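You operate a simulated robot arm through the tools that you are given. There is no shell and no other tool. Be economical: measure what you need, move in short steps, check, and stop when the job is done.

Carry out the task below with a simulated two-armed robot. There is one attempt and no reset: what you move stays moved.

Task
Fetch the blue port cap and set it on the front of the syrup table. Put the red port cap on top of the brown cup box. Take the green powder scoop and leave it on the lower deck of the store trolley. Put the white scoop on the top of the parts cabinet. Pull the rack drawer open. Do these in any order.

It is judged by the outcome, as a careful person would: the job done as asked, and still so three seconds after it is handed in. It fails if anything else is knocked over, pushed out of place, dropped, spilled or broken. A push-on lid holds only when it is set on centred and level and pressed home; a screw cap is set on level and turned clockwise until tight.

Robot
Two 7-joint arms with four-finger grippers on one trunk, on a base that drives. Base frame: it is fixed to the floor where the robot stands at the start and does not move with it; the origin is under the middle of the robot, x ahead of it, y to its left, z up; the surface under the hand at the start is at about z = 863. Lengths are in mm, angles in rad, forces in N, time in s.
The left shoulder is at the start at [40, 181, 1254], the right one opposite. With the tool pointing down near the work surface each hand reaches from about 300 to 820 mm from the robot's upright axis, wherever it stands, measured 20 degrees to its own side. Places, roughly: blue port cap (6x6x5 cm) [700, -100, 900]; brown cup box [500, 2000, 250]; front of the syrup table [500, 3400, 900]; green powder scoop (18x7x6 cm) [-2000, -300, 900]; lower deck of the store trolley [-1500, -1500, 200]; rack drawer [-2100, 4100, 400]; red port cap (6x6x5 cm) [700, 0, 900]; top of the parts cabinet (25x51 cm) [-3200, -3100, 900]; white scoop (18x7x6 cm) [-2000, -400, 900]. Payload 3.67 kg a hand.
The TCP of each hand is the grasp point between the finger pads, 28 mm short of the fingertips. In the tool frame z runs along the fingers and y along their closing line. The gripper opens to 112 mm. The gripper's body begins 73 mm behind the TCP.
Orientation is told as [roll, pitch, yaw] about the base's x, y, z axes, in that order, counted from this pose: with the fingers straight down and closing along the base's y, the tool's x points along the base's -x, its y along +y and its z along -z.

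Tools
- The arms move only by the tool step_arm. It takes "left_steps", "right_steps" or both (then of equal length, played together; a hand with none holds still); each is a list of rows, each an object (a shift or turn left out is 0, a gripper value left out holds the last) with "translation": the shift along the base's x, y, z in mm, a list of three; "angular": the turn, a rotation vector about the base's x, y, z in rad, a list of three; "fingers": the gripper command, from -1 (shut) to 1 (fully open), values between in proportion. In form: [{"translation": [dx, dy, dz], "angular": [ax, ay, az], "fingers": fingers}, ...]. A call has 1 to 10 rows; each row is the pose to reach, as a shift and turn from the pose commanded when the call began. Rows are played at 5 a second. More than 50 mm and 0.15 rad between two rows, or a gripper value outside its range, and nothing of the call is played. A pose out of reach is approached as far as the arm can. The call stops where the force on the tool passes 40 N (or 10 N more than at its start, if that is more) or the arm is blocked; 0.2 s more then pass. Each finger halts on what it meets, pressing with about 33 N; the grip force reading is that of the motor and also rises with nothing between the fingers. The clock runs only during rows and for 0.2 s after the last one: add rows that repeat a pose to give the fingers time. The reply holds the time, the measured pose of the TCP, the force on the tool along the base axes, the opening and the grip force, in the units named above and with some noise, with the torque about the TCP (base axes, N m) and any sound that the robot's microphone picked up.
- Cameras (640 x 400 px; columns grow to the right, rows downward): "scene" is now at [104.7, 3.7, 1476.9]; the picture's right is [0.02, -1.00, 0.00], its down [-0.64, -0.01, -0.77] and it looks along [0.77, 0.02, -0.64] (base axes); focal length 260 px, centre (320, 200). "left" rides on the left gripper at [60, 18, -104] in its tool frame; the picture's right is [-0.29, 0.96, 0.00], its down [-0.80, -0.24, -0.55] and it looks along [-0.53, -0.16, 0.83] (tool axes); focal length 234 px, centre (320, 200). "right" rides on the right gripper at [60, -18, -104] in its tool frame; the picture's right is [0.29, 0.96, 0.00], its down [-0.80, 0.24, -0.55] and it looks along [-0.53, 0.16, 0.83] (tool axes); focal length 234 px, centre (320, 200). There is no depth. A picture from a camera that has moved, and an enlarged one, comes with that camera's place and axes in the base frame and with its lens.
- capture(camera): a new picture of that camera. It takes no simulated time.
- move_column(by): slides the trunk up (or, below 0, down) by that many mm; the arms and the scene camera ride with it, the base frame stays. It gives what a move gives, with no picture.
- steer(legs): drives the robot by 1 to 6 legs, each [ahead, left, turn to the left] in mm, mm and rad, along the robot's own axes; the way and the turn of a leg run together, so that a leg with both is an arc; at most 1500 mm and 3.142 rad a leg. The arms and the cameras ride along, it lands a little off, and it stops where it bumps. It gives what a move gives.
- aim_head(pan, tilt): turns the head with the scene camera to pan (to the left, within 1.501 rad either way) and tilt (down, from -0.506 to 1.204), counted from straight ahead of the robot. It gives what a move gives.
- enlarge(camera, box): a new picture of the part [left, top, right, bottom] of that camera's present view, enlarged. It takes no simulated time.
- sign_off(): hands the job in; it is judged then, once.

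Go step by step. Nothing tells you exact positions but the pictures and the camera data: compare them with the known pose of the tool, close in by small moves and look again before you grip or let go. The budget is 165 turns and 122 pictures, counting those below and the enlarged ones. Unless the task says otherwise, let go and move clear before handing in, and close with one line.

The tools are called after "Call:" as a command line: name --argument value ..., lists and objects as JSON in quotes. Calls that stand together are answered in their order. step_arm: Moves the arms, as the interface text tells. Its arguments: {"type":"object","properties":{"left_steps":{"type":"array","items":{"type":"object","properties":{"translation":{"type":"array","items":{"type":"number"}},"angular":{"type":"array","items":{"type":"number"}},"fingers":{"type":"number"}}}},"right_steps":{"type":"array","items":{"type":"object","properties":{"translation":{"type":"array","items":{"type":"number"}},"angular":{"type":"array","items":{"type":"number"}},"fingers":{"type":"number"}}}}},"required":[]} The other tools are called the same way: move_column (by) slides the trunk up or down; steer (legs) drives the base; aim_head (pan, tilt) turns the head that bears the scene camera; capture (camera) takes a picture; enlarge (camera, box) takes an enlarged picture of a part of a camera's view; sign_off () hands the job in.

At the start:

```text
t: 0.0
left_tcp_pos: [479.0, 166.7, 1192.0]
left_tool_rot: [-0.003, 0.001, 0.004]
left_wrist_force: [0.1, 0.5, -0.6]
left_moment: [0.02, 0.0, -0.06]
left_opening: 111.9
left_grip_force: 0.0
right_tcp_pos: [530.8, -244.7, 1149.5]
right_tool_rot: [0.0, 0.001, -0.001]
right_wrist_force: [-0.2, -0.2, 0.1]
right_moment: [-0.01, 0.03, 0.0]
right_opening: 112.0
right_grip_force: 0.0
trunk travel left (down, up): [-375.0, 139.0]
robot x, y, heading: [-0.4, 0.5, -0.001]
head pan, tilt: [0.023, 0.689]
```

scene: 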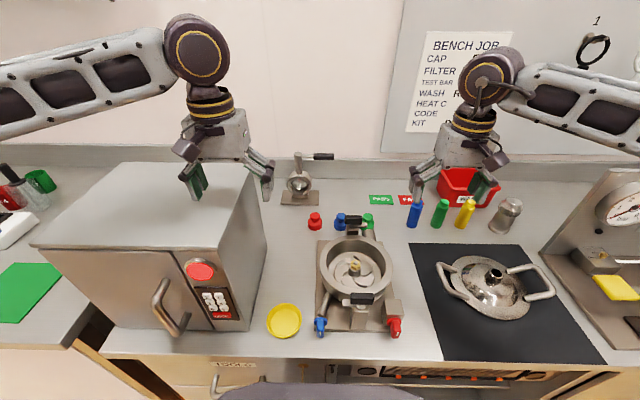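
right: 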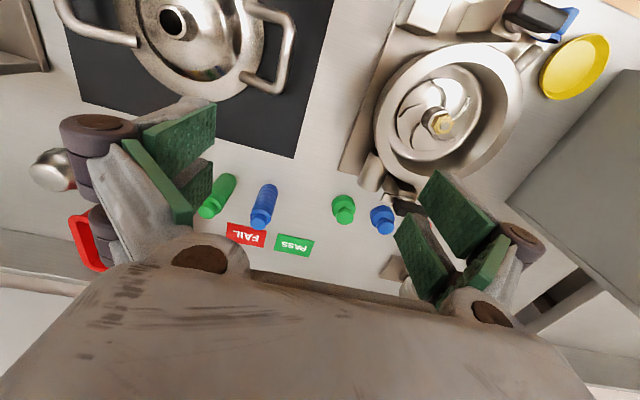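
left: 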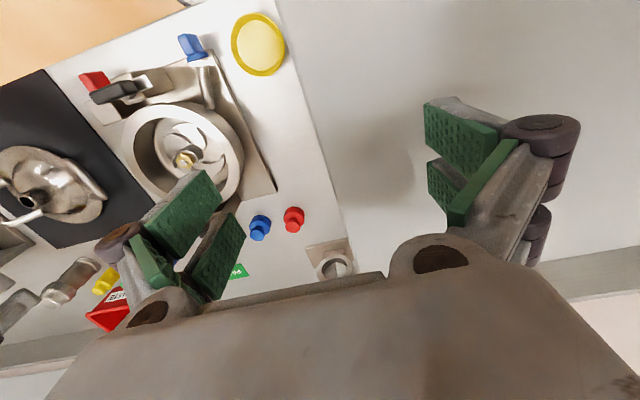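

I see red, blue and green caps in a row at the back of the bench, about x=715, with red near y=36 and blue near y=-46. I'll zoom in before gripping.

Call:
enlarge --camera "scene" --box '[260, 140, 420, 240]'

Call:
enlarge --camera "left" --box '[200, 170, 360, 270]'

```text
4.00 times, centred on (340, 190) of scene
camera zoom: at [104.7, 3.7, 1476.9], right [0.02, -1.0, 0.0], down [-0.64, -0.01, -0.77], along [0.77, 0.02, -0.64], focal length 1042 px, centre (240, 240)
```

zoom: 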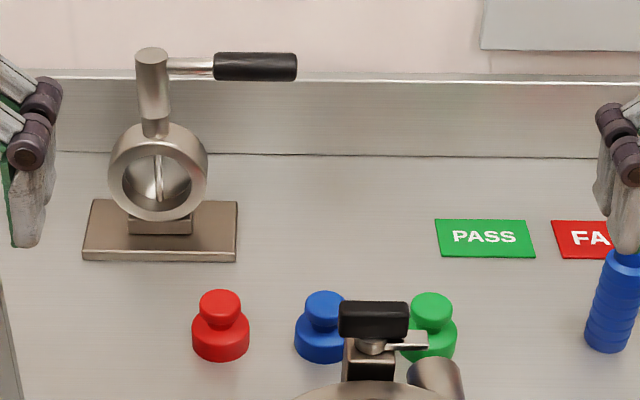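

```text
4.00 times, centred on (280, 220) of left
camera zoom: at [418.9, 184.9, 1295.2], right [0.29, 0.96, 0.0], down [0.8, -0.24, 0.55], along [0.53, -0.16, -0.83], focal length 937 px, centre (480, 120)
```

zoom: 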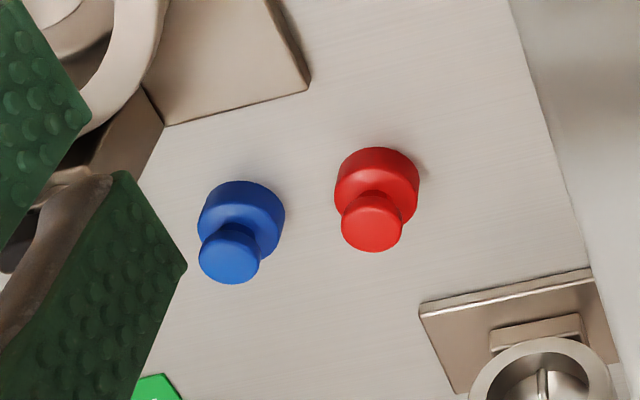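

Red cap is at about (708, 36) and blue at about (709, -47), with tops near z=913. I'll raise the trunk so the forearms clear the oven, then bring the right hand above the blue cap.

Call:
move_column --by 130

Call:
step_arm --right_steps '[{"translation": [30, 35, -20], "fingers": 0.43}, {"translation": [60, 70, -50]}, {"translation": [90, 100, -90]}, {"translation": [120, 130, -130]}, {"translation": [150, 160, -170]}, {"translation": [178, 197, -200]}, {"translation": [178, 197, -245]}, {"translation": [178, 197, -280]}]'

Call:
capture --camera "right"

Call:
capture --camera "scene"

```text
t: 1.6
left_tcp_pos: [478.3, 166.5, 1322.4]
left_tool_rot: [-0.002, 0.0, 0.002]
left_wrist_force: [0.7, -0.5, -0.5]
left_moment: [0.01, 0.0, 0.01]
left_opening: 111.7
left_grip_force: 0.1
right_tcp_pos: [531.0, -244.6, 1278.9]
right_tool_rot: [0.001, 0.001, 0.0]
right_wrist_force: [-0.1, -0.9, 0.3]
right_moment: [-0.01, 0.03, 0.0]
right_opening: 112.2
right_grip_force: 0.0
trunk travel left (down, up): [-505.0, 9.0]
robot x, y, heading: [4.7, 2.9, 0.001]
head pan, tilt: [0.023, 0.689]
```

```text
refused: row 1 steps farther than a row can; nothing moved
```

```text
116 pictures are left
camera right: at [472.1, -263.2, 1384.3], right [-0.29, 0.96, 0.0], down [0.8, 0.24, 0.55], along [0.53, 0.16, -0.83], focal length 234 px, centre (320, 200)
```

right: 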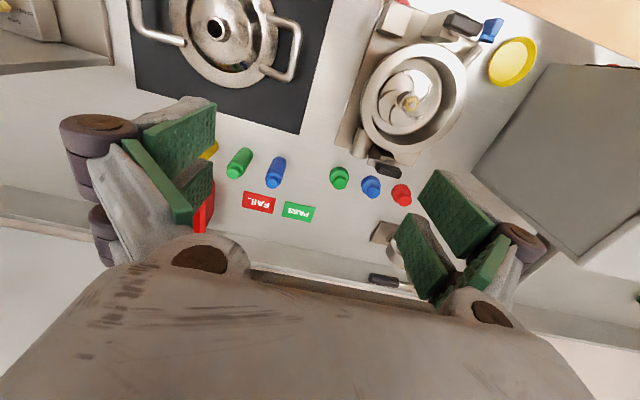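

```text
115 pictures are left
camera scene: at [104.8, 3.7, 1607.6], right [0.02, -1.0, 0.0], down [-0.64, -0.01, -0.77], along [0.77, 0.02, -0.64], focal length 260 px, centre (320, 200)
```

scene: 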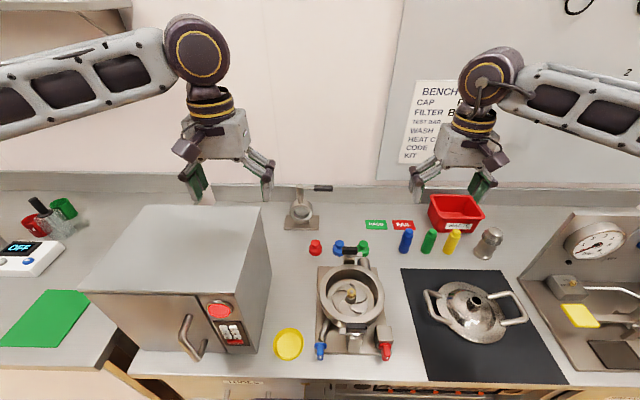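

The row was too long, so I'll send smaller rows to bring the right hand above the blue cap.

Call:
step_arm --right_steps '[{"translation": [27, 30, -20], "fingers": 0.43}, {"translation": [54, 60, -40]}, {"translation": [81, 90, -60]}, {"translation": [108, 120, -80]}, {"translation": [135, 150, -100]}, {"translation": [162, 180, -120]}, {"translation": [178, 197, -150]}, {"translation": [178, 197, -195]}, {"translation": [178, 197, -240]}, {"translation": [178, 197, -280]}]'

Call:
capture --camera "right"

Call:
capture --camera "scene"

```text
t: 3.8
left_tcp_pos: [479.5, 166.8, 1321.7]
left_tool_rot: [-0.004, 0.002, 0.002]
left_wrist_force: [0.0, -0.5, 0.1]
left_moment: [0.01, 0.0, 0.0]
left_opening: 112.1
left_grip_force: 0.0
right_tcp_pos: [710.4, -46.8, 998.5]
right_tool_rot: [0.0, 0.002, 0.001]
right_wrist_force: [0.2, -0.1, 0.0]
right_moment: [-0.03, 0.02, 0.03]
right_opening: 79.8
right_grip_force: 0.1
trunk travel left (down, up): [-505.0, 9.0]
robot x, y, heading: [-2.7, -0.2, 0.002]
head pan, tilt: [0.023, 0.689]
```

```text
114 pictures are left
camera right: at [651.0, -65.8, 1102.8], right [-0.29, 0.96, 0.0], down [0.8, 0.24, 0.55], along [0.53, 0.16, -0.83], focal length 234 px, centre (320, 200)
```

right: 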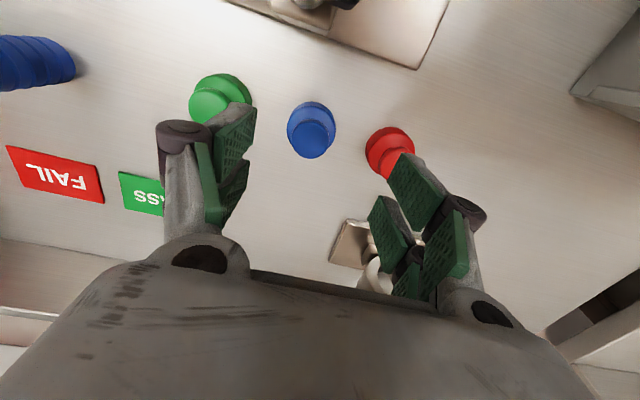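

```text
113 pictures are left
camera scene: at [105.5, 4.6, 1607.3], right [0.02, -1.0, 0.0], down [-0.64, -0.01, -0.77], along [0.77, 0.02, -0.64], focal length 260 px, centre (320, 200)
```

scene: 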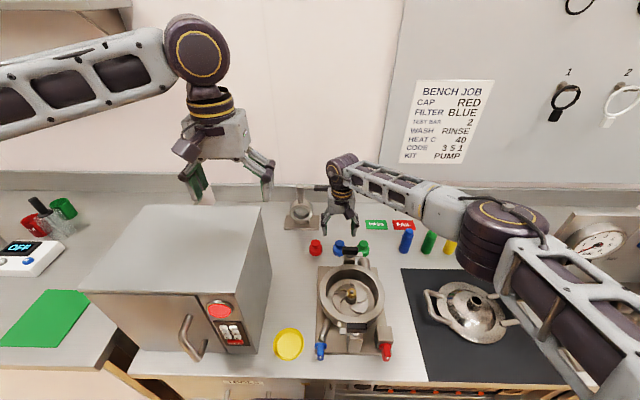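

Seen close up, the blue cap is at about (714, -54). I'll correct the hand and descend, keeping the opening at 80 mm to stay clear of its neighbours.

Call:
step_arm --right_steps '[{"translation": [3, -7, -20]}, {"translation": [3, -7, -50]}, {"translation": [3, -7, -80]}, {"translation": [3, -7, -102]}, {"translation": [3, -7, -102]}]'

Call:
capture --camera "right"

Call:
enlarge --camera "scene" --box '[260, 140, 420, 290]'

```text
t: 5.0
left_tcp_pos: [478.4, 166.4, 1322.5]
left_tool_rot: [-0.004, 0.0, 0.002]
left_wrist_force: [0.2, -0.4, -0.5]
left_moment: [0.0, -0.03, 0.0]
left_opening: 112.3
left_grip_force: 0.0
right_tcp_pos: [712.7, -53.9, 897.7]
right_tool_rot: [0.0, 0.001, 0.0]
right_wrist_force: [-0.1, 0.4, 0.0]
right_moment: [0.0, 0.02, 0.01]
right_opening: 79.8
right_grip_force: 0.0
trunk travel left (down, up): [-505.0, 9.0]
robot x, y, heading: [-4.7, -0.1, 0.007]
head pan, tilt: [0.023, 0.689]
```

```text
112 pictures are left
camera right: at [653.1, -73.4, 1001.7], right [-0.29, 0.96, 0.0], down [0.8, 0.24, 0.55], along [0.53, 0.16, -0.83], focal length 234 px, centre (320, 200)
```

right: 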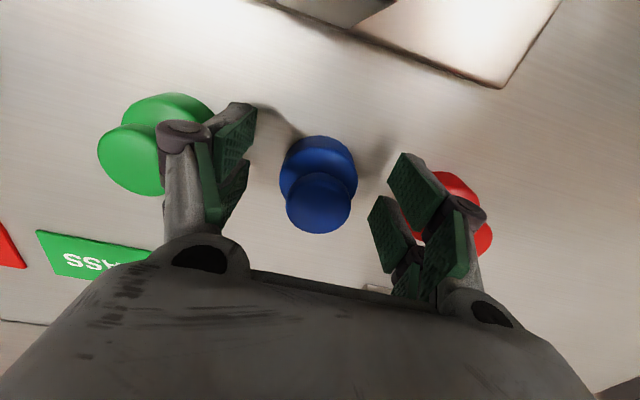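

```text
2.67 times, centred on (340, 215) of scene
camera zoom: at [104.9, 3.6, 1607.4], right [0.02, -1.0, 0.0], down [-0.64, -0.01, -0.77], along [0.77, 0.02, -0.64], focal length 694 px, centre (267, 160)
```

zoom: 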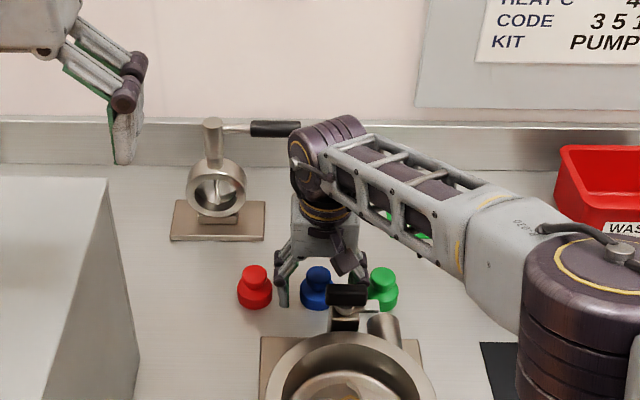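

The cap sits centred between the fingertips, so I'll close on it and lift.

Call:
step_arm --right_steps '[{"translation": [0, 0, 0], "fingers": 0}, {"translation": [0, 0, 0], "fingers": -1}, {"translation": [0, 0, 0], "fingers": -1}, {"translation": [0, 0, 0], "fingers": -1}, {"translation": [0, 0, 30], "fingers": -1}, {"translation": [0, 0, 70], "fingers": -1}, {"translation": [0, 0, 115], "fingers": -1}, {"translation": [0, 0, 160], "fingers": -1}, {"translation": [0, 0, 190], "fingers": -1}]'

Call:
capture --camera "right"

```text
t: 7.0
left_tcp_pos: [477.6, 165.8, 1321.8]
left_tool_rot: [-0.004, 0.001, 0.002]
left_wrist_force: [-0.2, -0.8, 0.5]
left_moment: [0.0, 0.01, -0.02]
left_opening: 111.6
left_grip_force: 0.2
right_tcp_pos: [711.4, -54.6, 1088.8]
right_tool_rot: [-0.002, -0.001, 0.0]
right_wrist_force: [-0.7, 0.1, -0.2]
right_moment: [-0.02, -0.03, 0.02]
right_opening: 52.4
right_grip_force: 33.1
trunk travel left (down, up): [-505.0, 9.0]
robot x, y, heading: [-0.4, -4.1, -0.003]
head pan, tilt: [0.023, 0.689]
```

```text
110 pictures are left
camera right: at [652.5, -73.4, 1192.7], right [-0.29, 0.96, 0.0], down [0.8, 0.24, 0.55], along [0.53, 0.16, -0.83], focal length 234 px, centre (320, 200)
```

right: 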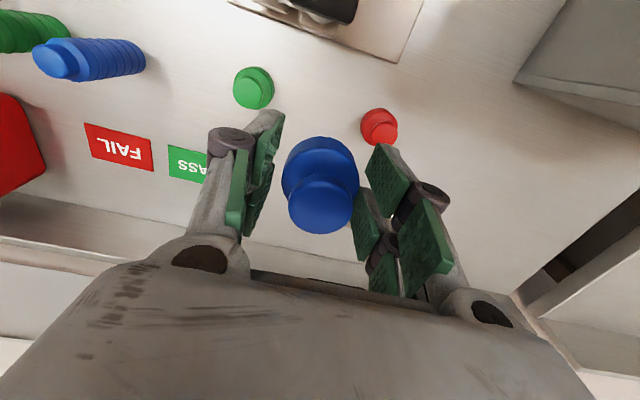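

Blue cap is held. I'll retract the right hand to a carry position, then bring the left hand above the red cap.

Call:
step_arm --right_steps '[{"translation": [-27, -30, 20]}, {"translation": [-54, -60, 40]}, {"translation": [-81, -90, 60]}, {"translation": [-108, -120, 80]}, {"translation": [-135, -150, 100]}, {"translation": [-162, -180, 120]}, {"translation": [-180, -200, 140]}, {"translation": [-180, -200, 160]}]'

Call:
step_arm --left_steps '[{"translation": [35, -25, 0], "fingers": 0.43}, {"translation": [70, -50, -20]}, {"translation": [105, -75, -40]}, {"translation": [140, -95, -65]}, {"translation": [175, -115, -90]}, {"translation": [205, -130, -120]}, {"translation": [233, -134, -155]}, {"translation": [233, -134, -200]}, {"translation": [233, -134, -245]}, {"translation": [233, -134, -290]}]'

Call:
capture --camera "left"

Call:
capture --camera "scene"

```text
t: 8.8
left_tcp_pos: [478.5, 165.9, 1321.9]
left_tool_rot: [-0.004, 0.003, 0.001]
left_wrist_force: [0.4, 0.3, -0.6]
left_moment: [-0.02, -0.02, 0.0]
left_opening: 112.0
left_grip_force: 0.1
right_tcp_pos: [534.1, -254.5, 1247.6]
right_tool_rot: [0.0, -0.001, -0.001]
right_wrist_force: [0.3, -0.6, 0.0]
right_moment: [-0.04, 0.01, -0.03]
right_opening: 52.6
right_grip_force: 32.8
trunk travel left (down, up): [-505.0, 9.0]
robot x, y, heading: [2.5, -0.3, 0.0]
head pan, tilt: [0.023, 0.689]
```

```text
t: 11.0
left_tcp_pos: [711.2, 29.9, 1031.0]
left_tool_rot: [-0.001, 0.002, 0.003]
left_wrist_force: [-0.1, -0.5, 0.2]
left_moment: [0.0, 0.05, 0.0]
left_opening: 80.3
left_grip_force: 0.1
right_tcp_pos: [533.9, -257.2, 1247.1]
right_tool_rot: [0.0, 0.001, 0.001]
right_wrist_force: [0.6, 0.9, -0.6]
right_moment: [0.01, 0.04, -0.02]
right_opening: 52.5
right_grip_force: 33.0
trunk travel left (down, up): [-505.0, 9.0]
robot x, y, heading: [2.4, 0.3, 0.002]
head pan, tilt: [0.023, 0.689]
```

```text
109 pictures are left
camera left: at [651.5, 48.4, 1134.6], right [0.29, 0.96, 0.0], down [0.8, -0.24, 0.55], along [0.53, -0.16, -0.83], focal length 234 px, centre (320, 200)
```

left: 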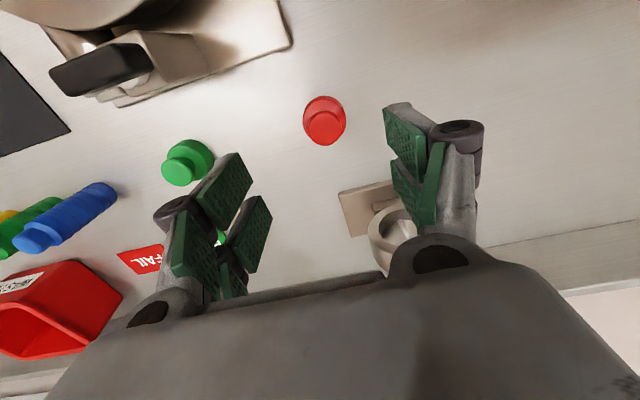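

```text
108 pictures are left
camera scene: at [105.7, 2.9, 1607.3], right [0.02, -1.0, 0.0], down [-0.64, -0.01, -0.77], along [0.77, 0.02, -0.64], focal length 260 px, centre (320, 200)
```

scene: 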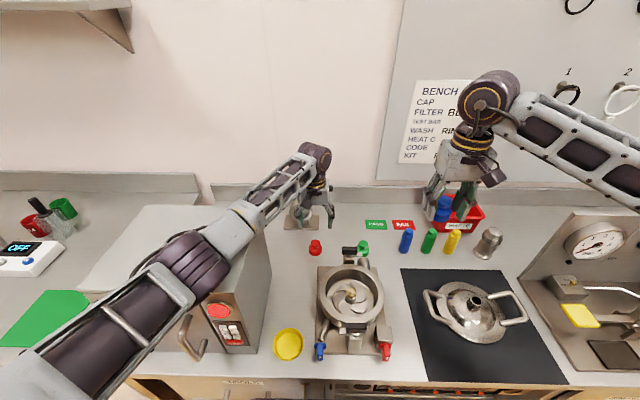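

The left elbow would come too close to the oven top from here. I'll lift the left hand back, tuck the right hand up, and strafe the base 250 mm right so the left arm reaches past the oven's right side.

Call:
step_arm --left_steps '[{"translation": [0, 0, 45]}, {"translation": [0, 0, 90]}, {"translation": [0, 0, 135]}, {"translation": [-28, 4, 170]}, {"translation": [-58, 19, 200]}, {"translation": [-93, 39, 225]}, {"translation": [-128, 59, 250]}, {"translation": [-163, 84, 270]}, {"translation": [-198, 109, 290]}, {"translation": [-233, 130, 300]}]' --right_steps '[{"translation": [0, 10, 20]}, {"translation": [0, 20, 40]}, {"translation": [0, 40, 60]}, {"translation": [0, 60, 80]}, {"translation": [0, 80, 100]}, {"translation": [0, 80, 100]}, {"translation": [0, 80, 100]}, {"translation": [0, 80, 100]}, {"translation": [0, 80, 100]}, {"translation": [0, 80, 100]}]'

Call:
steer --legs '[[0, -250, 0]]'

Call:
capture --camera "scene"

```text
t: 13.2
left_tcp_pos: [475.9, 162.3, 1331.6]
left_tool_rot: [-0.004, 0.0, 0.001]
left_wrist_force: [-0.6, -0.5, 0.0]
left_moment: [-0.04, -0.02, -0.03]
left_opening: 80.1
left_grip_force: 0.2
right_tcp_pos: [530.0, -174.6, 1349.1]
right_tool_rot: [0.001, -0.002, 0.0]
right_wrist_force: [0.2, -0.8, -0.3]
right_moment: [-0.01, -0.01, 0.03]
right_opening: 52.7
right_grip_force: 33.0
trunk travel left (down, up): [-505.0, 9.0]
robot x, y, heading: [4.8, -2.2, -0.003]
head pan, tilt: [0.023, 0.689]
```

```text
t: 15.0
left_tcp_pos: [479.0, -87.1, 1331.4]
left_tool_rot: [-0.004, 0.0, 0.002]
left_wrist_force: [0.4, 0.7, -0.4]
left_moment: [0.02, -0.02, 0.02]
left_opening: 80.0
left_grip_force: 0.0
right_tcp_pos: [531.7, -424.3, 1348.5]
right_tool_rot: [-0.003, -0.001, 0.0]
right_wrist_force: [0.3, 0.6, 0.0]
right_moment: [-0.06, 0.02, -0.01]
right_opening: 52.6
right_grip_force: 32.7
trunk travel left (down, up): [-505.0, 9.0]
robot x, y, heading: [0.3, -252.3, -0.003]
head pan, tilt: [0.023, 0.689]
```

```text
107 pictures are left
camera scene: at [104.5, -244.6, 1607.4], right [0.02, -1.0, 0.0], down [-0.64, -0.02, -0.77], along [0.77, 0.02, -0.64], focal length 260 px, centre (320, 200)
```

scene: 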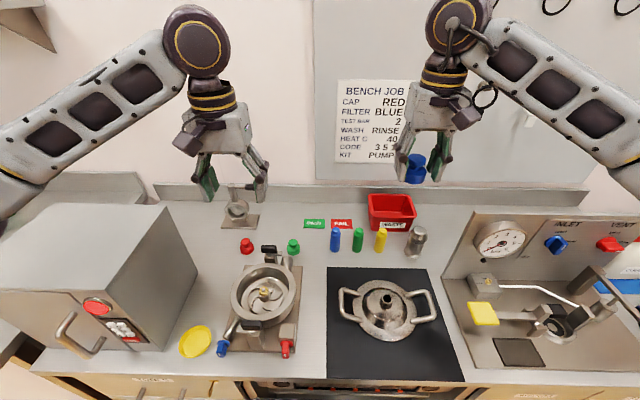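

The base is clear of everything. Now I'll bring the left hand above the red cap at (714, 34).

Call:
step_arm --left_steps '[{"translation": [35, 20, -20]}, {"translation": [70, 40, -40]}, {"translation": [105, 60, -65]}, {"translation": [140, 80, -85]}, {"translation": [175, 100, -110]}, {"translation": [210, 120, -135]}, {"translation": [235, 121, -170]}, {"translation": [235, 121, -218]}, {"translation": [235, 121, -265]}, {"translation": [235, 121, -310]}]'

Call:
capture --camera "left"

Call:
capture --camera "scene"

```text
t: 17.2
left_tcp_pos: [715.3, 31.6, 1020.5]
left_tool_rot: [-0.002, 0.0, 0.002]
left_wrist_force: [-0.1, -0.4, 0.3]
left_moment: [0.0, 0.04, 0.0]
left_opening: 80.1
left_grip_force: 0.1
right_tcp_pos: [533.2, -425.4, 1347.5]
right_tool_rot: [0.0, 0.001, 0.0]
right_wrist_force: [-0.3, -0.2, -0.2]
right_moment: [0.0, 0.03, 0.04]
right_opening: 52.3
right_grip_force: 32.8
trunk travel left (down, up): [-505.0, 9.0]
robot x, y, heading: [2.5, -251.8, -0.002]
head pan, tilt: [0.023, 0.689]
```

```text
106 pictures are left
camera left: at [655.0, 49.6, 1124.6], right [0.29, 0.96, 0.0], down [0.8, -0.24, 0.55], along [0.53, -0.16, -0.83], focal length 234 px, centre (320, 200)
```

left: 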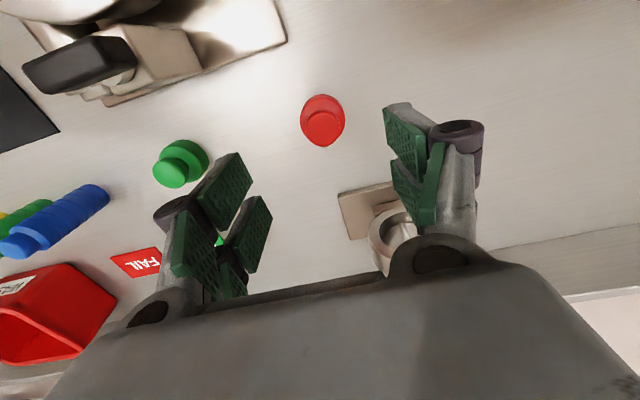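

```text
105 pictures are left
camera scene: at [105.8, -247.4, 1607.3], right [0.02, -1.0, 0.0], down [-0.64, -0.01, -0.77], along [0.77, 0.02, -0.64], focal length 260 px, centre (320, 200)
```

scene: 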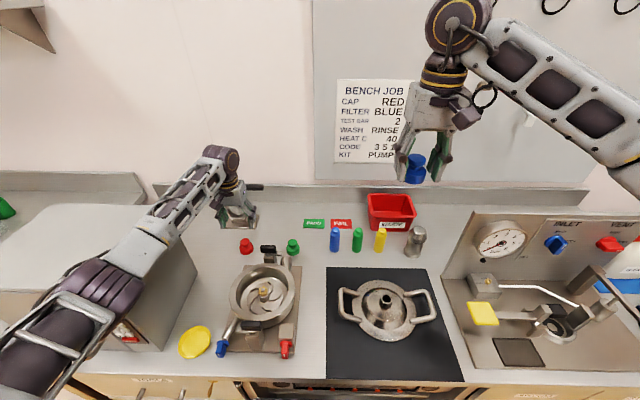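

The left forearm now passes to the right of the oven and the hand is centred over the red cap. Descending.

Call:
step_arm --left_steps '[{"translation": [0, 1, -30]}, {"translation": [0, 1, -60]}, {"translation": [0, 1, -90]}, {"translation": [0, 1, -115]}, {"translation": [0, 1, -123]}, {"translation": [0, 1, -123]}]'

Call:
capture --camera "left"

```text
t: 18.6
left_tcp_pos: [713.5, 32.4, 898.2]
left_tool_rot: [-0.002, 0.0, 0.001]
left_wrist_force: [0.0, -0.2, -0.3]
left_moment: [-0.01, 0.0, -0.01]
left_opening: 79.8
left_grip_force: 0.1
right_tcp_pos: [532.3, -425.8, 1348.7]
right_tool_rot: [0.002, 0.002, 0.0]
right_wrist_force: [0.6, -0.5, -0.2]
right_moment: [0.0, 0.03, -0.01]
right_opening: 52.5
right_grip_force: 33.2
trunk travel left (down, up): [-505.0, 9.0]
robot x, y, heading: [-3.4, -251.4, -0.007]
head pan, tilt: [0.023, 0.689]
```

```text
104 pictures are left
camera left: at [654.0, 51.0, 1001.7], right [0.29, 0.96, 0.0], down [0.8, -0.24, 0.55], along [0.53, -0.16, -0.83], focal length 234 px, centre (320, 200)
```

left: 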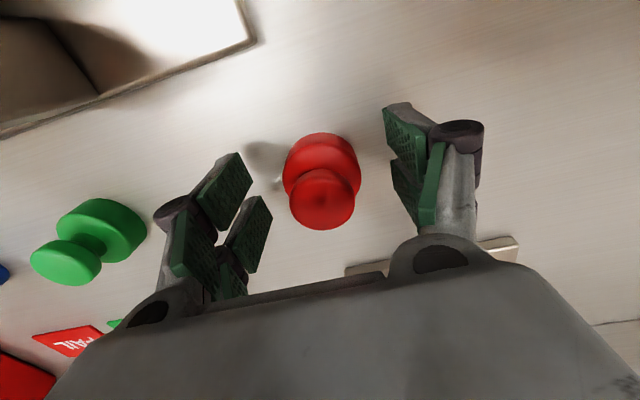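

Centred. I'll close, lift, and pull back to the carry pose.

Call:
step_arm --left_steps '[{"translation": [0, 0, 0], "fingers": 0}, {"translation": [0, 0, 0], "fingers": -1}, {"translation": [0, 0, 0]}, {"translation": [0, 0, 0]}, {"translation": [0, 0, 30]}, {"translation": [0, 0, 70]}, {"translation": [0, 0, 115]}, {"translation": [0, 0, 160]}, {"translation": [0, 0, 205]}, {"translation": [0, 0, 250]}]'

Call:
step_arm --left_steps '[{"translation": [-35, -18, 20]}, {"translation": [-70, -36, 40]}, {"translation": [-105, -54, 60]}, {"translation": [-140, -72, 80]}, {"translation": [-175, -90, 100]}, {"translation": [-210, -108, 120]}, {"translation": [-235, -120, 140]}, {"translation": [-270, -120, 170]}, {"translation": [-300, -120, 200]}]'

Call:
capture --camera "left"

```text
t: 20.8
left_tcp_pos: [714.0, 32.8, 1150.5]
left_tool_rot: [-0.002, 0.002, 0.002]
left_wrist_force: [-1.1, 0.0, -0.4]
left_moment: [0.02, 0.0, -0.01]
left_opening: 52.6
left_grip_force: 32.7
right_tcp_pos: [531.3, -425.7, 1348.5]
right_tool_rot: [0.0, -0.001, -0.001]
right_wrist_force: [0.3, 0.4, -1.0]
right_moment: [-0.01, -0.03, -0.02]
right_opening: 52.6
right_grip_force: 33.1
trunk travel left (down, up): [-505.0, 9.0]
robot x, y, heading: [-0.2, -252.2, -0.004]
head pan, tilt: [0.023, 0.689]
```

```text
t: 22.8
left_tcp_pos: [412.0, -86.5, 1347.9]
left_tool_rot: [-0.001, -0.001, 0.001]
left_wrist_force: [-0.1, 0.7, -0.6]
left_moment: [0.01, 0.0, 0.02]
left_opening: 52.8
left_grip_force: 32.7
right_tcp_pos: [529.9, -425.4, 1348.8]
right_tool_rot: [-0.001, -0.001, 0.0]
right_wrist_force: [-0.7, -0.5, -0.4]
right_moment: [-0.01, -0.05, 0.0]
right_opening: 52.7
right_grip_force: 32.9
trunk travel left (down, up): [-505.0, 9.0]
robot x, y, heading: [1.6, -250.4, 0.002]
head pan, tilt: [0.023, 0.689]
```

```text
103 pictures are left
camera left: at [352.9, -68.2, 1452.6], right [0.29, 0.96, 0.0], down [0.8, -0.24, 0.55], along [0.53, -0.16, -0.83], focal length 234 px, centre (320, 200)
```

left: 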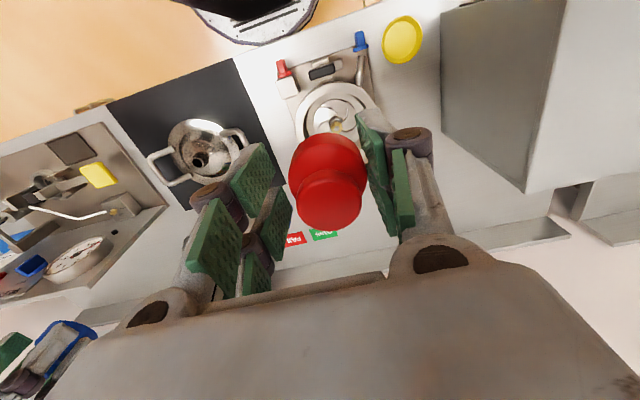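

Both caps are held. Next I'll look left to find the way to the cup box and the syrup table.

Call:
aim_head --pan 1.4 --tilt 0.45

Call:
capture --camera "scene"

Call:
aim_head --pan 0.9 --tilt 0.6

Call:
capture --camera "scene"

```text
t: 24.4
left_tcp_pos: [415.1, -86.0, 1346.9]
left_tool_rot: [-0.003, 0.002, 0.004]
left_wrist_force: [-0.6, -0.5, -0.6]
left_moment: [0.0, 0.02, 0.03]
left_opening: 52.7
left_grip_force: 33.2
right_tcp_pos: [531.2, -426.0, 1348.7]
right_tool_rot: [0.0, 0.001, 0.0]
right_wrist_force: [0.8, 0.2, -0.8]
right_moment: [0.0, 0.02, 0.04]
right_opening: 52.6
right_grip_force: 33.1
trunk travel left (down, up): [-505.0, 9.0]
robot x, y, heading: [0.4, -249.1, -0.004]
head pan, tilt: [1.4, 0.45]
```

```text
102 pictures are left
camera scene: at [35.4, -158.1, 1628.7], right [0.99, -0.17, 0.0], down [-0.08, -0.43, -0.9], along [0.15, 0.89, -0.44], focal length 260 px, centre (320, 200)
```

scene: 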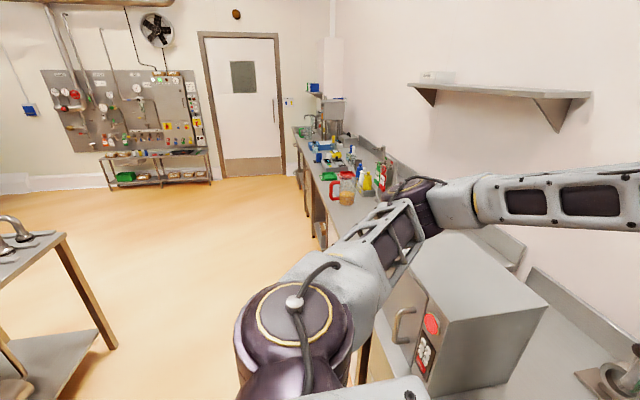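

```text
t: 25.3
left_tcp_pos: [414.6, -87.1, 1348.1]
left_tool_rot: [-0.003, 0.0, 0.002]
left_wrist_force: [-0.4, 0.3, -0.6]
left_moment: [-0.01, 0.04, 0.0]
left_opening: 52.5
left_grip_force: 33.1
right_tcp_pos: [531.6, -425.4, 1348.0]
right_tool_rot: [0.001, -0.001, 0.0]
right_wrist_force: [-0.4, -0.1, -0.4]
right_moment: [-0.01, -0.04, -0.01]
right_opening: 52.5
right_grip_force: 32.9
trunk travel left (down, up): [-505.0, 9.0]
robot x, y, heading: [-0.3, -251.4, -0.002]
head pan, tilt: [0.901, 0.6]
```

```text
101 pictures are left
camera scene: at [74.0, -179.5, 1615.2], right [0.78, -0.62, 0.0], down [-0.35, -0.44, -0.83], along [0.51, 0.65, -0.56], focal length 260 px, centre (320, 200)
```

scene: 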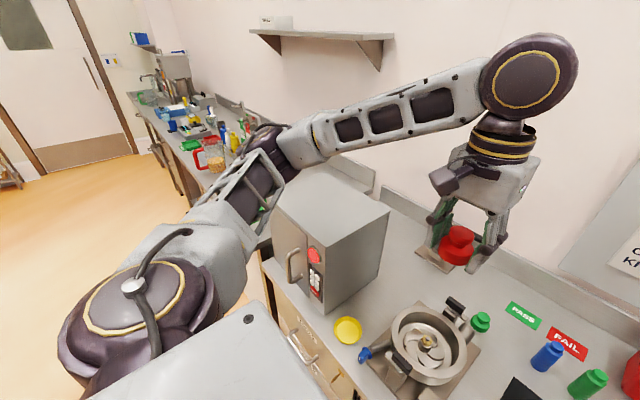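

The floor is open along the bench. I'll back up 500 mm and strafe left to the cup-box area.

Call:
steer --legs '[[-500, 0, 0], [0, 1100, 0], [0, 1050, 0]]'

Call:
aim_head --pan 0.0 --tilt 0.6

Call:
capture --camera "scene"

```text
t: 38.9
left_tcp_pos: [-64.5, 2077.8, 1348.9]
left_tool_rot: [-0.002, 0.001, 0.001]
left_wrist_force: [0.4, -0.3, -1.1]
left_moment: [-0.01, 0.0, 0.01]
left_opening: 52.5
left_grip_force: 32.7
right_tcp_pos: [53.1, 1740.4, 1348.3]
right_tool_rot: [-0.002, 0.001, -0.001]
right_wrist_force: [0.8, 0.8, -0.1]
right_moment: [0.06, 0.04, 0.01]
right_opening: 52.8
right_grip_force: 33.5
trunk travel left (down, up): [-505.0, 9.0]
robot x, y, heading: [-479.5, 1912.2, 0.001]
head pan, tilt: [0.901, 0.6]
```

```text
t: 40.1
left_tcp_pos: [-63.9, 2078.7, 1348.5]
left_tool_rot: [-0.002, 0.001, -0.001]
left_wrist_force: [-0.3, -0.4, -0.6]
left_moment: [-0.02, -0.02, 0.02]
left_opening: 52.7
left_grip_force: 32.9
right_tcp_pos: [52.0, 1740.0, 1348.7]
right_tool_rot: [0.0, 0.0, 0.001]
right_wrist_force: [0.3, 0.0, 0.5]
right_moment: [-0.01, 0.03, 0.02]
right_opening: 52.6
right_grip_force: 32.8
trunk travel left (down, up): [-505.0, 9.0]
robot x, y, heading: [-483.2, 1916.4, -0.003]
head pan, tilt: [0.0, 0.6]
```

```text
100 pictures are left
camera scene: at [-371.9, 1917.0, 1615.1], right [0.0, -1.0, 0.0], down [-0.57, 0.0, -0.82], along [0.82, 0.0, -0.57], focal length 260 px, centre (320, 200)
```

scene: 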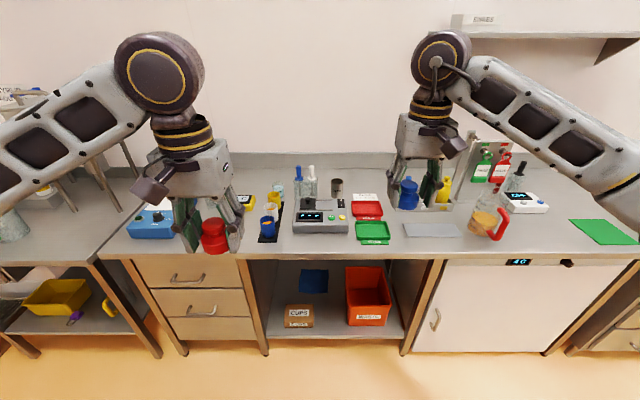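

Call:
enlarge --camera "scene" --box '[230, 240, 430, 365]'

```text
3.20 times, centred on (330, 302) of scene
camera zoom: at [-371.9, 1917.0, 1615.1], right [0.0, -1.0, 0.0], down [-0.57, 0.0, -0.82], along [0.82, 0.0, -0.57], focal length 833 px, centre (288, -128)
```

zoom: 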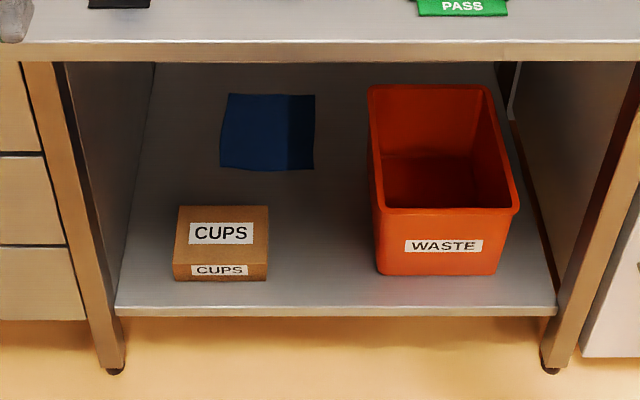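

The brown cup box is on the lower shelf under the bench, with its top centre near (474, 2035, 250). I'll tuck the right hand high and close, lower the trunk, and line up so the left hand can reach in under the bench.

Call:
step_arm --right_steps '[{"translation": [-25, -25, 20]}, {"translation": [-50, -50, 40]}, {"translation": [-75, -75, 60]}, {"translation": [-100, -100, 80]}, {"translation": [-105, -125, 100]}]'

Call:
move_column --by -500

Call:
steer --legs '[[200, -46, 0]]'

Call:
aim_head --pan 0.1 --tilt 0.75

Call:
capture --camera "scene"

```text
t: 41.3
left_tcp_pos: [-66.5, 2079.0, 1349.4]
left_tool_rot: [-0.003, -0.001, 0.003]
left_wrist_force: [-0.2, -0.5, -0.6]
left_moment: [0.01, -0.01, -0.02]
left_opening: 53.0
left_grip_force: 33.1
right_tcp_pos: [-55.8, 1613.4, 1448.2]
right_tool_rot: [0.003, -0.001, -0.002]
right_wrist_force: [-0.1, 0.0, -0.8]
right_moment: [0.01, -0.01, 0.0]
right_opening: 52.4
right_grip_force: 33.3
trunk travel left (down, up): [-505.0, 9.0]
robot x, y, heading: [-478.7, 1917.5, -0.002]
head pan, tilt: [0.0, 0.6]
```

```text
refused: -500 is not a number from -400 to 400
```

```text
t: 42.9
left_tcp_pos: [130.8, 2032.3, 1349.9]
left_tool_rot: [-0.004, -0.004, 0.0]
left_wrist_force: [0.3, 1.0, -0.7]
left_moment: [0.0, -0.03, 0.03]
left_opening: 52.3
left_grip_force: 32.9
right_tcp_pos: [140.7, 1570.5, 1450.4]
right_tool_rot: [0.0, -0.004, -0.002]
right_wrist_force: [0.1, 0.3, 0.0]
right_moment: [0.0, -0.04, 0.02]
right_opening: 52.6
right_grip_force: 33.2
trunk travel left (down, up): [-505.0, 9.0]
robot x, y, heading: [-281.9, 1872.2, 0.001]
head pan, tilt: [0.0, 0.6]
```

```text
t: 43.6
left_tcp_pos: [135.2, 2033.1, 1347.8]
left_tool_rot: [-0.005, -0.001, -0.001]
left_wrist_force: [-0.6, 0.4, -0.6]
left_moment: [0.03, 0.05, -0.01]
left_opening: 52.8
left_grip_force: 33.2
right_tcp_pos: [143.8, 1569.3, 1449.0]
right_tool_rot: [0.0, 0.0, -0.005]
right_wrist_force: [0.1, 0.1, -0.6]
right_moment: [-0.01, 0.04, -0.03]
right_opening: 52.6
right_grip_force: 33.2
trunk travel left (down, up): [-505.0, 9.0]
robot x, y, heading: [-280.9, 1869.5, -0.005]
head pan, tilt: [0.099, 0.75]
```

```text
98 pictures are left
camera scene: at [-178.8, 1879.0, 1602.3], right [0.1, -1.0, 0.0], down [-0.68, -0.07, -0.73], along [0.73, 0.07, -0.68], focal length 260 px, centre (320, 200)
```

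scene: 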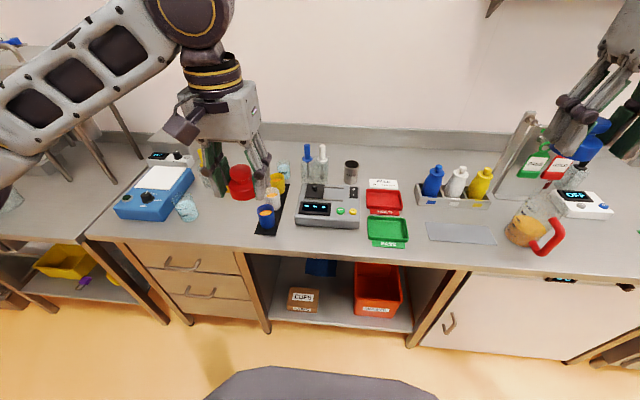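

Column moves are limited to 400 mm, so I'll lower it in two steps.

Call:
move_column --by -400

Call:
move_column --by -100

Call:
aim_head --pan 0.1 --tilt 0.85

Call:
capture --camera "scene"

```text
t: 47.5
left_tcp_pos: [133.6, 2033.2, 947.2]
left_tool_rot: [-0.003, 0.0, 0.0]
left_wrist_force: [0.2, -0.1, 0.1]
left_moment: [-0.01, -0.01, 0.0]
left_opening: 52.8
left_grip_force: 33.0
right_tcp_pos: [144.8, 1569.7, 1048.2]
right_tool_rot: [0.0, 0.001, -0.003]
right_wrist_force: [0.2, -0.2, -0.4]
right_moment: [-0.01, -0.02, -0.03]
right_opening: 52.5
right_grip_force: 32.9
trunk travel left (down, up): [-105.0, 409.0]
robot x, y, heading: [-281.6, 1872.0, -0.002]
head pan, tilt: [0.099, 0.75]
```

```text
t: 48.8
left_tcp_pos: [133.9, 2031.2, 849.9]
left_tool_rot: [-0.004, 0.0, 0.0]
left_wrist_force: [0.3, -0.4, -0.6]
left_moment: [0.0, -0.05, 0.02]
left_opening: 52.5
left_grip_force: 32.5
right_tcp_pos: [144.9, 1569.5, 949.7]
right_tool_rot: [-0.001, -0.001, -0.003]
right_wrist_force: [0.9, 0.4, 0.0]
right_moment: [0.0, -0.01, 0.0]
right_opening: 52.7
right_grip_force: 33.2
trunk travel left (down, up): [-5.0, 509.0]
robot x, y, heading: [-282.0, 1866.2, -0.002]
head pan, tilt: [0.099, 0.75]
```

```text
t: 49.5
left_tcp_pos: [135.0, 2032.0, 848.7]
left_tool_rot: [-0.002, 0.0, 0.001]
left_wrist_force: [-0.4, -0.4, -0.3]
left_moment: [0.01, 0.0, -0.01]
left_opening: 52.7
left_grip_force: 33.2
right_tcp_pos: [144.2, 1569.2, 949.6]
right_tool_rot: [0.001, 0.0, -0.003]
right_wrist_force: [-0.2, 0.8, 1.5]
right_moment: [-0.02, 0.0, 0.03]
right_opening: 52.7
right_grip_force: 33.1
trunk travel left (down, up): [-5.0, 509.0]
robot x, y, heading: [-281.6, 1867.1, -0.003]
head pan, tilt: [0.099, 0.85]
```

```text
97 pictures are left
camera scene: at [-183.2, 1878.4, 1095.1], right [0.1, -1.0, 0.0], down [-0.75, -0.07, -0.66], along [0.66, 0.06, -0.75], focal length 260 px, centre (320, 200)
```

scene: 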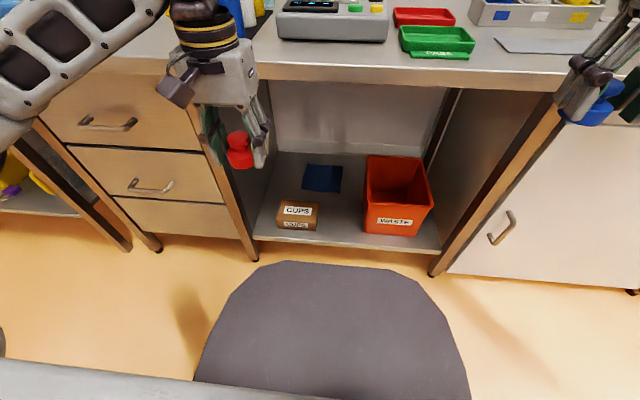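

The view under the bench is good. I'll zoom on the box for its exact position and lower the left hand in front of the bench.

Call:
enlarge --camera "scene" --box '[240, 140, 400, 260]'

Call:
step_arm --left_steps '[{"translation": [0, 0, -45]}, {"translation": [0, 0, -90]}, {"translation": [0, 0, -135]}, {"translation": [0, 0, -180]}, {"translation": [0, 0, -225]}, {"translation": [0, 0, -270]}, {"translation": [0, 0, -315]}, {"translation": [0, 0, -360]}, {"translation": [0, 0, -400]}, {"translation": [0, 0, -430]}]'

Call:
capture --camera "scene"

```text
3.33 times, centred on (320, 200) of scene
camera zoom: at [-183.2, 1878.4, 1095.1], right [0.1, -1.0, 0.0], down [-0.75, -0.07, -0.66], along [0.66, 0.06, -0.75], focal length 868 px, centre (320, 200)
```

zoom: 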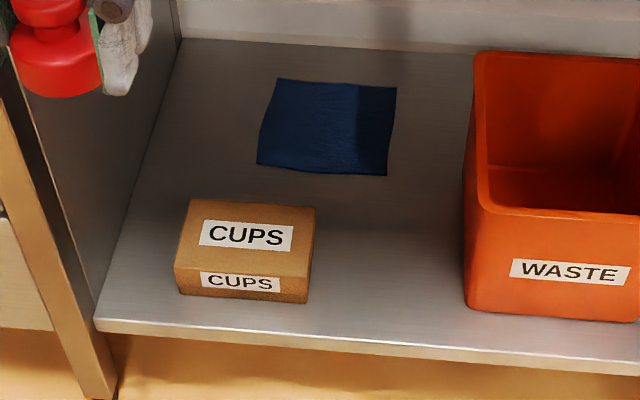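

```text
t: 51.7
left_tcp_pos: [134.7, 2032.4, 419.0]
left_tool_rot: [-0.002, 0.0, 0.001]
left_wrist_force: [-0.1, -0.2, 0.5]
left_moment: [0.03, 0.03, -0.02]
left_opening: 52.6
left_grip_force: 32.9
right_tcp_pos: [144.7, 1569.2, 948.6]
right_tool_rot: [0.001, 0.0, -0.002]
right_wrist_force: [-0.2, 0.1, 0.5]
right_moment: [-0.06, 0.03, -0.01]
right_opening: 53.0
right_grip_force: 33.3
trunk travel left (down, up): [-5.0, 509.0]
robot x, y, heading: [-277.1, 1868.7, -0.005]
head pan, tilt: [0.099, 0.85]
```

```text
95 pictures are left
camera scene: at [-183.2, 1878.5, 1095.0], right [0.1, -1.0, 0.0], down [-0.75, -0.07, -0.66], along [0.66, 0.06, -0.75], focal length 260 px, centre (320, 200)
```

scene: 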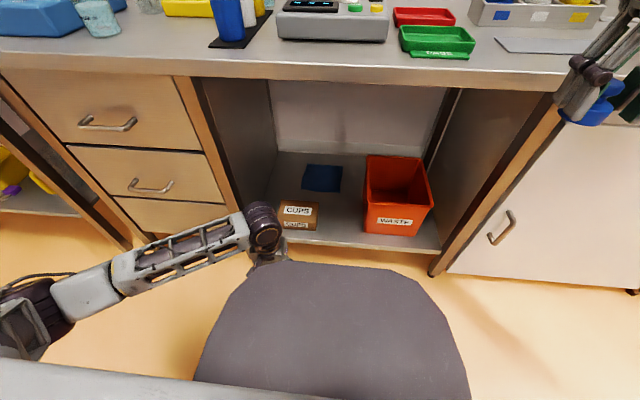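

I'll drive a little forward and to the right, so the left forearm enters the bay clear of the left leg.

Call:
steer --legs '[[120, -78, 0]]'

Call:
step_arm --left_steps '[{"translation": [30, 15, -8]}, {"translation": [60, 30, -16]}, {"translation": [90, 40, -24]}, {"translation": [120, 55, -34]}, {"translation": [150, 65, -44]}]'

Call:
capture --camera "scene"

Call:
capture --camera "left"

```text
t: 53.0
left_tcp_pos: [255.1, 1952.5, 419.0]
left_tool_rot: [-0.001, 0.002, -0.002]
left_wrist_force: [1.0, 0.1, 0.4]
left_moment: [0.01, -0.01, 0.02]
left_opening: 52.5
left_grip_force: 32.7
right_tcp_pos: [265.5, 1489.8, 948.1]
right_tool_rot: [0.001, 0.002, -0.001]
right_wrist_force: [0.6, 0.4, 0.2]
right_moment: [0.04, 0.03, -0.01]
right_opening: 52.5
right_grip_force: 32.6
trunk travel left (down, up): [-5.0, 509.0]
robot x, y, heading: [-162.5, 1791.2, -0.002]
head pan, tilt: [0.099, 0.85]
```

```text
t: 54.2
left_tcp_pos: [405.9, 2017.3, 374.0]
left_tool_rot: [-0.003, 0.001, 0.0]
left_wrist_force: [0.3, -0.5, -0.1]
left_moment: [-0.02, 0.0, 0.01]
left_opening: 52.4
left_grip_force: 33.1
right_tcp_pos: [264.9, 1490.3, 949.6]
right_tool_rot: [0.001, -0.001, -0.003]
right_wrist_force: [-0.2, -0.2, -0.4]
right_moment: [0.03, 0.02, -0.01]
right_opening: 52.3
right_grip_force: 33.0
trunk travel left (down, up): [-5.0, 509.0]
robot x, y, heading: [-159.4, 1790.0, -0.003]
head pan, tilt: [0.099, 0.85]
```

```text
94 pictures are left
camera scene: at [-62.8, 1799.2, 1095.0], right [0.1, -1.0, 0.0], down [-0.75, -0.07, -0.66], along [0.66, 0.06, -0.75], focal length 260 px, centre (320, 200)
```

scene: 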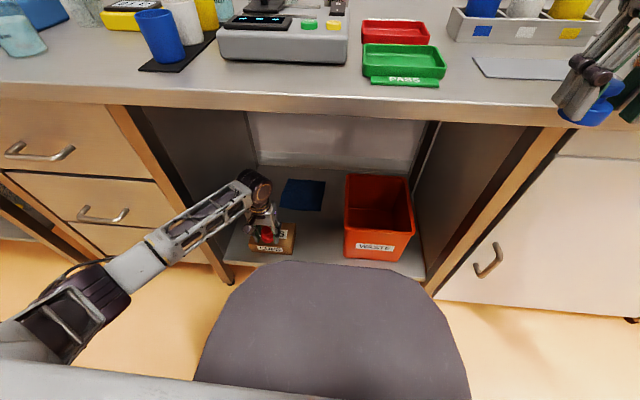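

```text
93 pictures are left
camera left: at [346.2, 2036.6, 478.8], right [0.29, 0.96, 0.0], down [0.8, -0.24, 0.55], along [0.53, -0.16, -0.83], focal length 234 px, centre (320, 200)
```

left: 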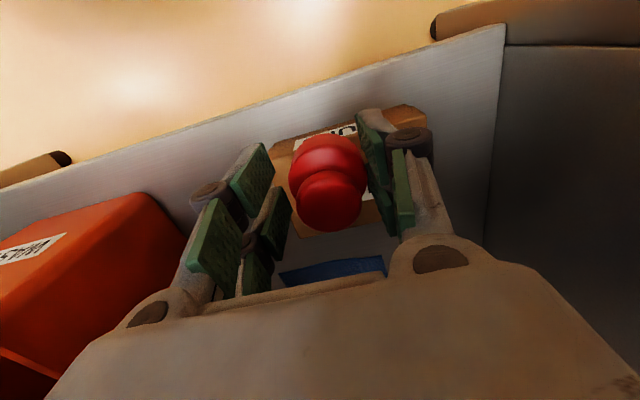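

The hand is in the bay above the box. I'll zoom from the hand camera to centre it.

Call:
enlarge --camera "left" --box '[220, 80, 460, 260]'

Call:
enlarge --camera "scene" --box '[200, 150, 340, 270]'

```text
2.22 times, centred on (340, 170) of left
camera zoom: at [346.2, 2036.6, 478.8], right [0.29, 0.96, 0.0], down [0.8, -0.24, 0.55], along [0.53, -0.16, -0.83], focal length 520 px, centre (276, 267)
```

zoom: 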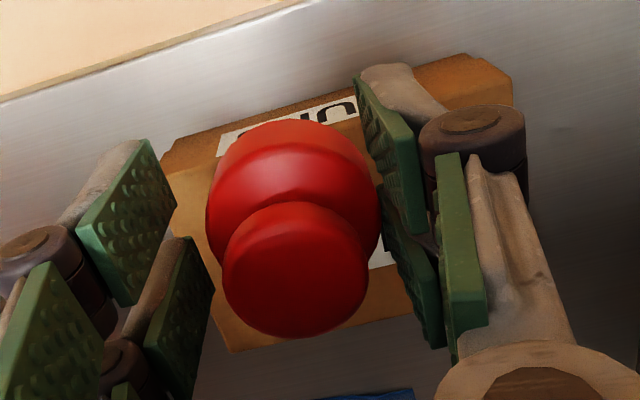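

```text
3.33 times, centred on (270, 210) of scene
camera zoom: at [-62.8, 1799.2, 1095.0], right [0.1, -1.0, 0.0], down [-0.75, -0.07, -0.66], along [0.66, 0.06, -0.75], focal length 868 px, centre (487, 167)
```

zoom: 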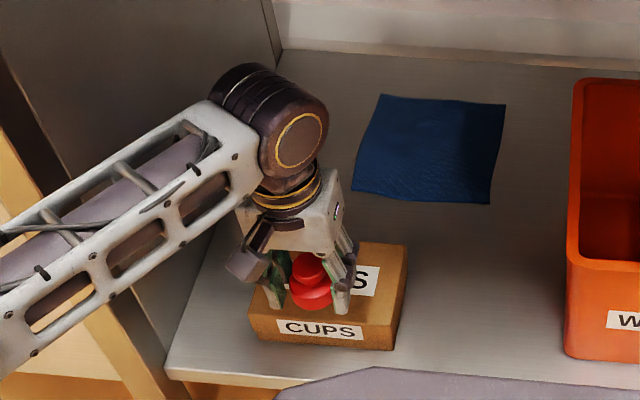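

The box top is centred near (477, 2036) at about z=258. I'll move over it and lower to just above contact.

Call:
step_arm --left_steps '[{"translation": [35, 10, -10]}, {"translation": [71, 19, -25]}, {"translation": [71, 19, -50]}, {"translation": [71, 19, -65]}, {"translation": [71, 19, -70]}]'

Call:
enlarge --camera "scene" --box '[200, 150, 340, 270]'

Call:
capture --camera "left"

```text
t: 55.4
left_tcp_pos: [476.6, 2038.3, 305.4]
left_tool_rot: [-0.003, 0.003, -0.001]
left_wrist_force: [-0.9, 0.4, -0.3]
left_moment: [-0.03, 0.0, 0.02]
left_opening: 52.8
left_grip_force: 33.2
right_tcp_pos: [264.8, 1488.8, 949.7]
right_tool_rot: [0.0, 0.0, -0.004]
right_wrist_force: [0.3, 0.4, -1.1]
right_moment: [0.02, -0.03, 0.01]
right_opening: 52.5
right_grip_force: 33.0
trunk travel left (down, up): [-5.0, 509.0]
robot x, y, heading: [-158.2, 1787.1, -0.002]
head pan, tilt: [0.099, 0.85]
```

```text
3.33 times, centred on (270, 210) of scene
camera zoom: at [-63.0, 1799.3, 1095.0], right [0.1, -1.0, 0.0], down [-0.75, -0.07, -0.66], along [0.66, 0.06, -0.75], focal length 868 px, centre (487, 167)
```

zoom: 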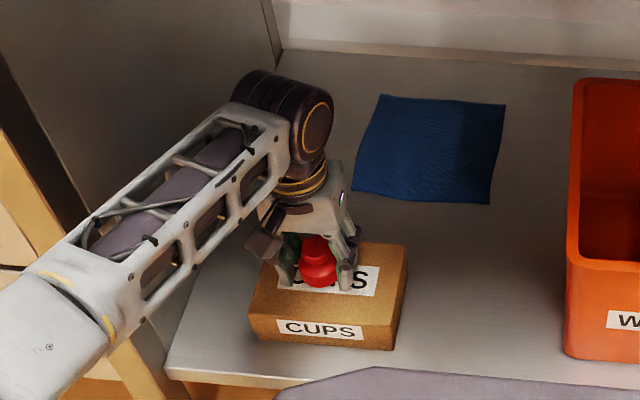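

```text
89 pictures are left
camera left: at [417.5, 2056.2, 408.5], right [0.29, 0.96, 0.0], down [0.8, -0.24, 0.55], along [0.53, -0.16, -0.83], focal length 234 px, centre (320, 200)
```

left: 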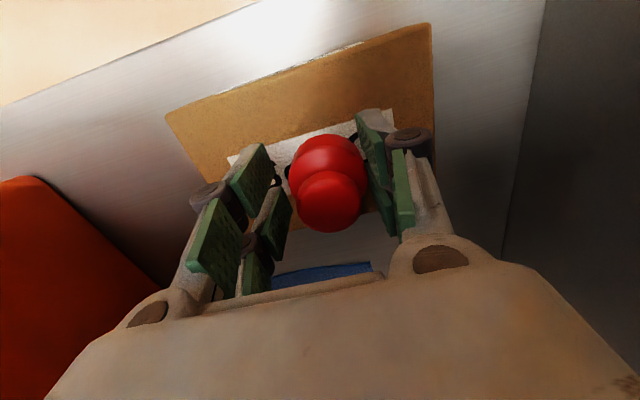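

The cap is well centred over the box, about 10 mm up. Lowering gently until it touches.

Call:
step_arm --left_steps '[{"translation": [0, 0, -4]}, {"translation": [0, 0, -7]}, {"translation": [0, 0, -9]}]'

```text
t: 56.2
left_tcp_pos: [477.2, 2037.1, 296.7]
left_tool_rot: [-0.002, 0.0, -0.002]
left_wrist_force: [-1.8, -0.4, 5.1]
left_moment: [-0.09, 0.1, 0.03]
left_opening: 52.5
left_grip_force: 33.1
right_tcp_pos: [264.9, 1489.7, 949.1]
right_tool_rot: [0.0, -0.001, -0.002]
right_wrist_force: [-0.3, 0.3, 0.8]
right_moment: [0.0, -0.02, -0.01]
right_opening: 52.4
right_grip_force: 33.0
trunk travel left (down, up): [-5.0, 509.0]
robot x, y, heading: [-157.1, 1793.7, -0.001]
head pan, tilt: [0.099, 0.85]
```

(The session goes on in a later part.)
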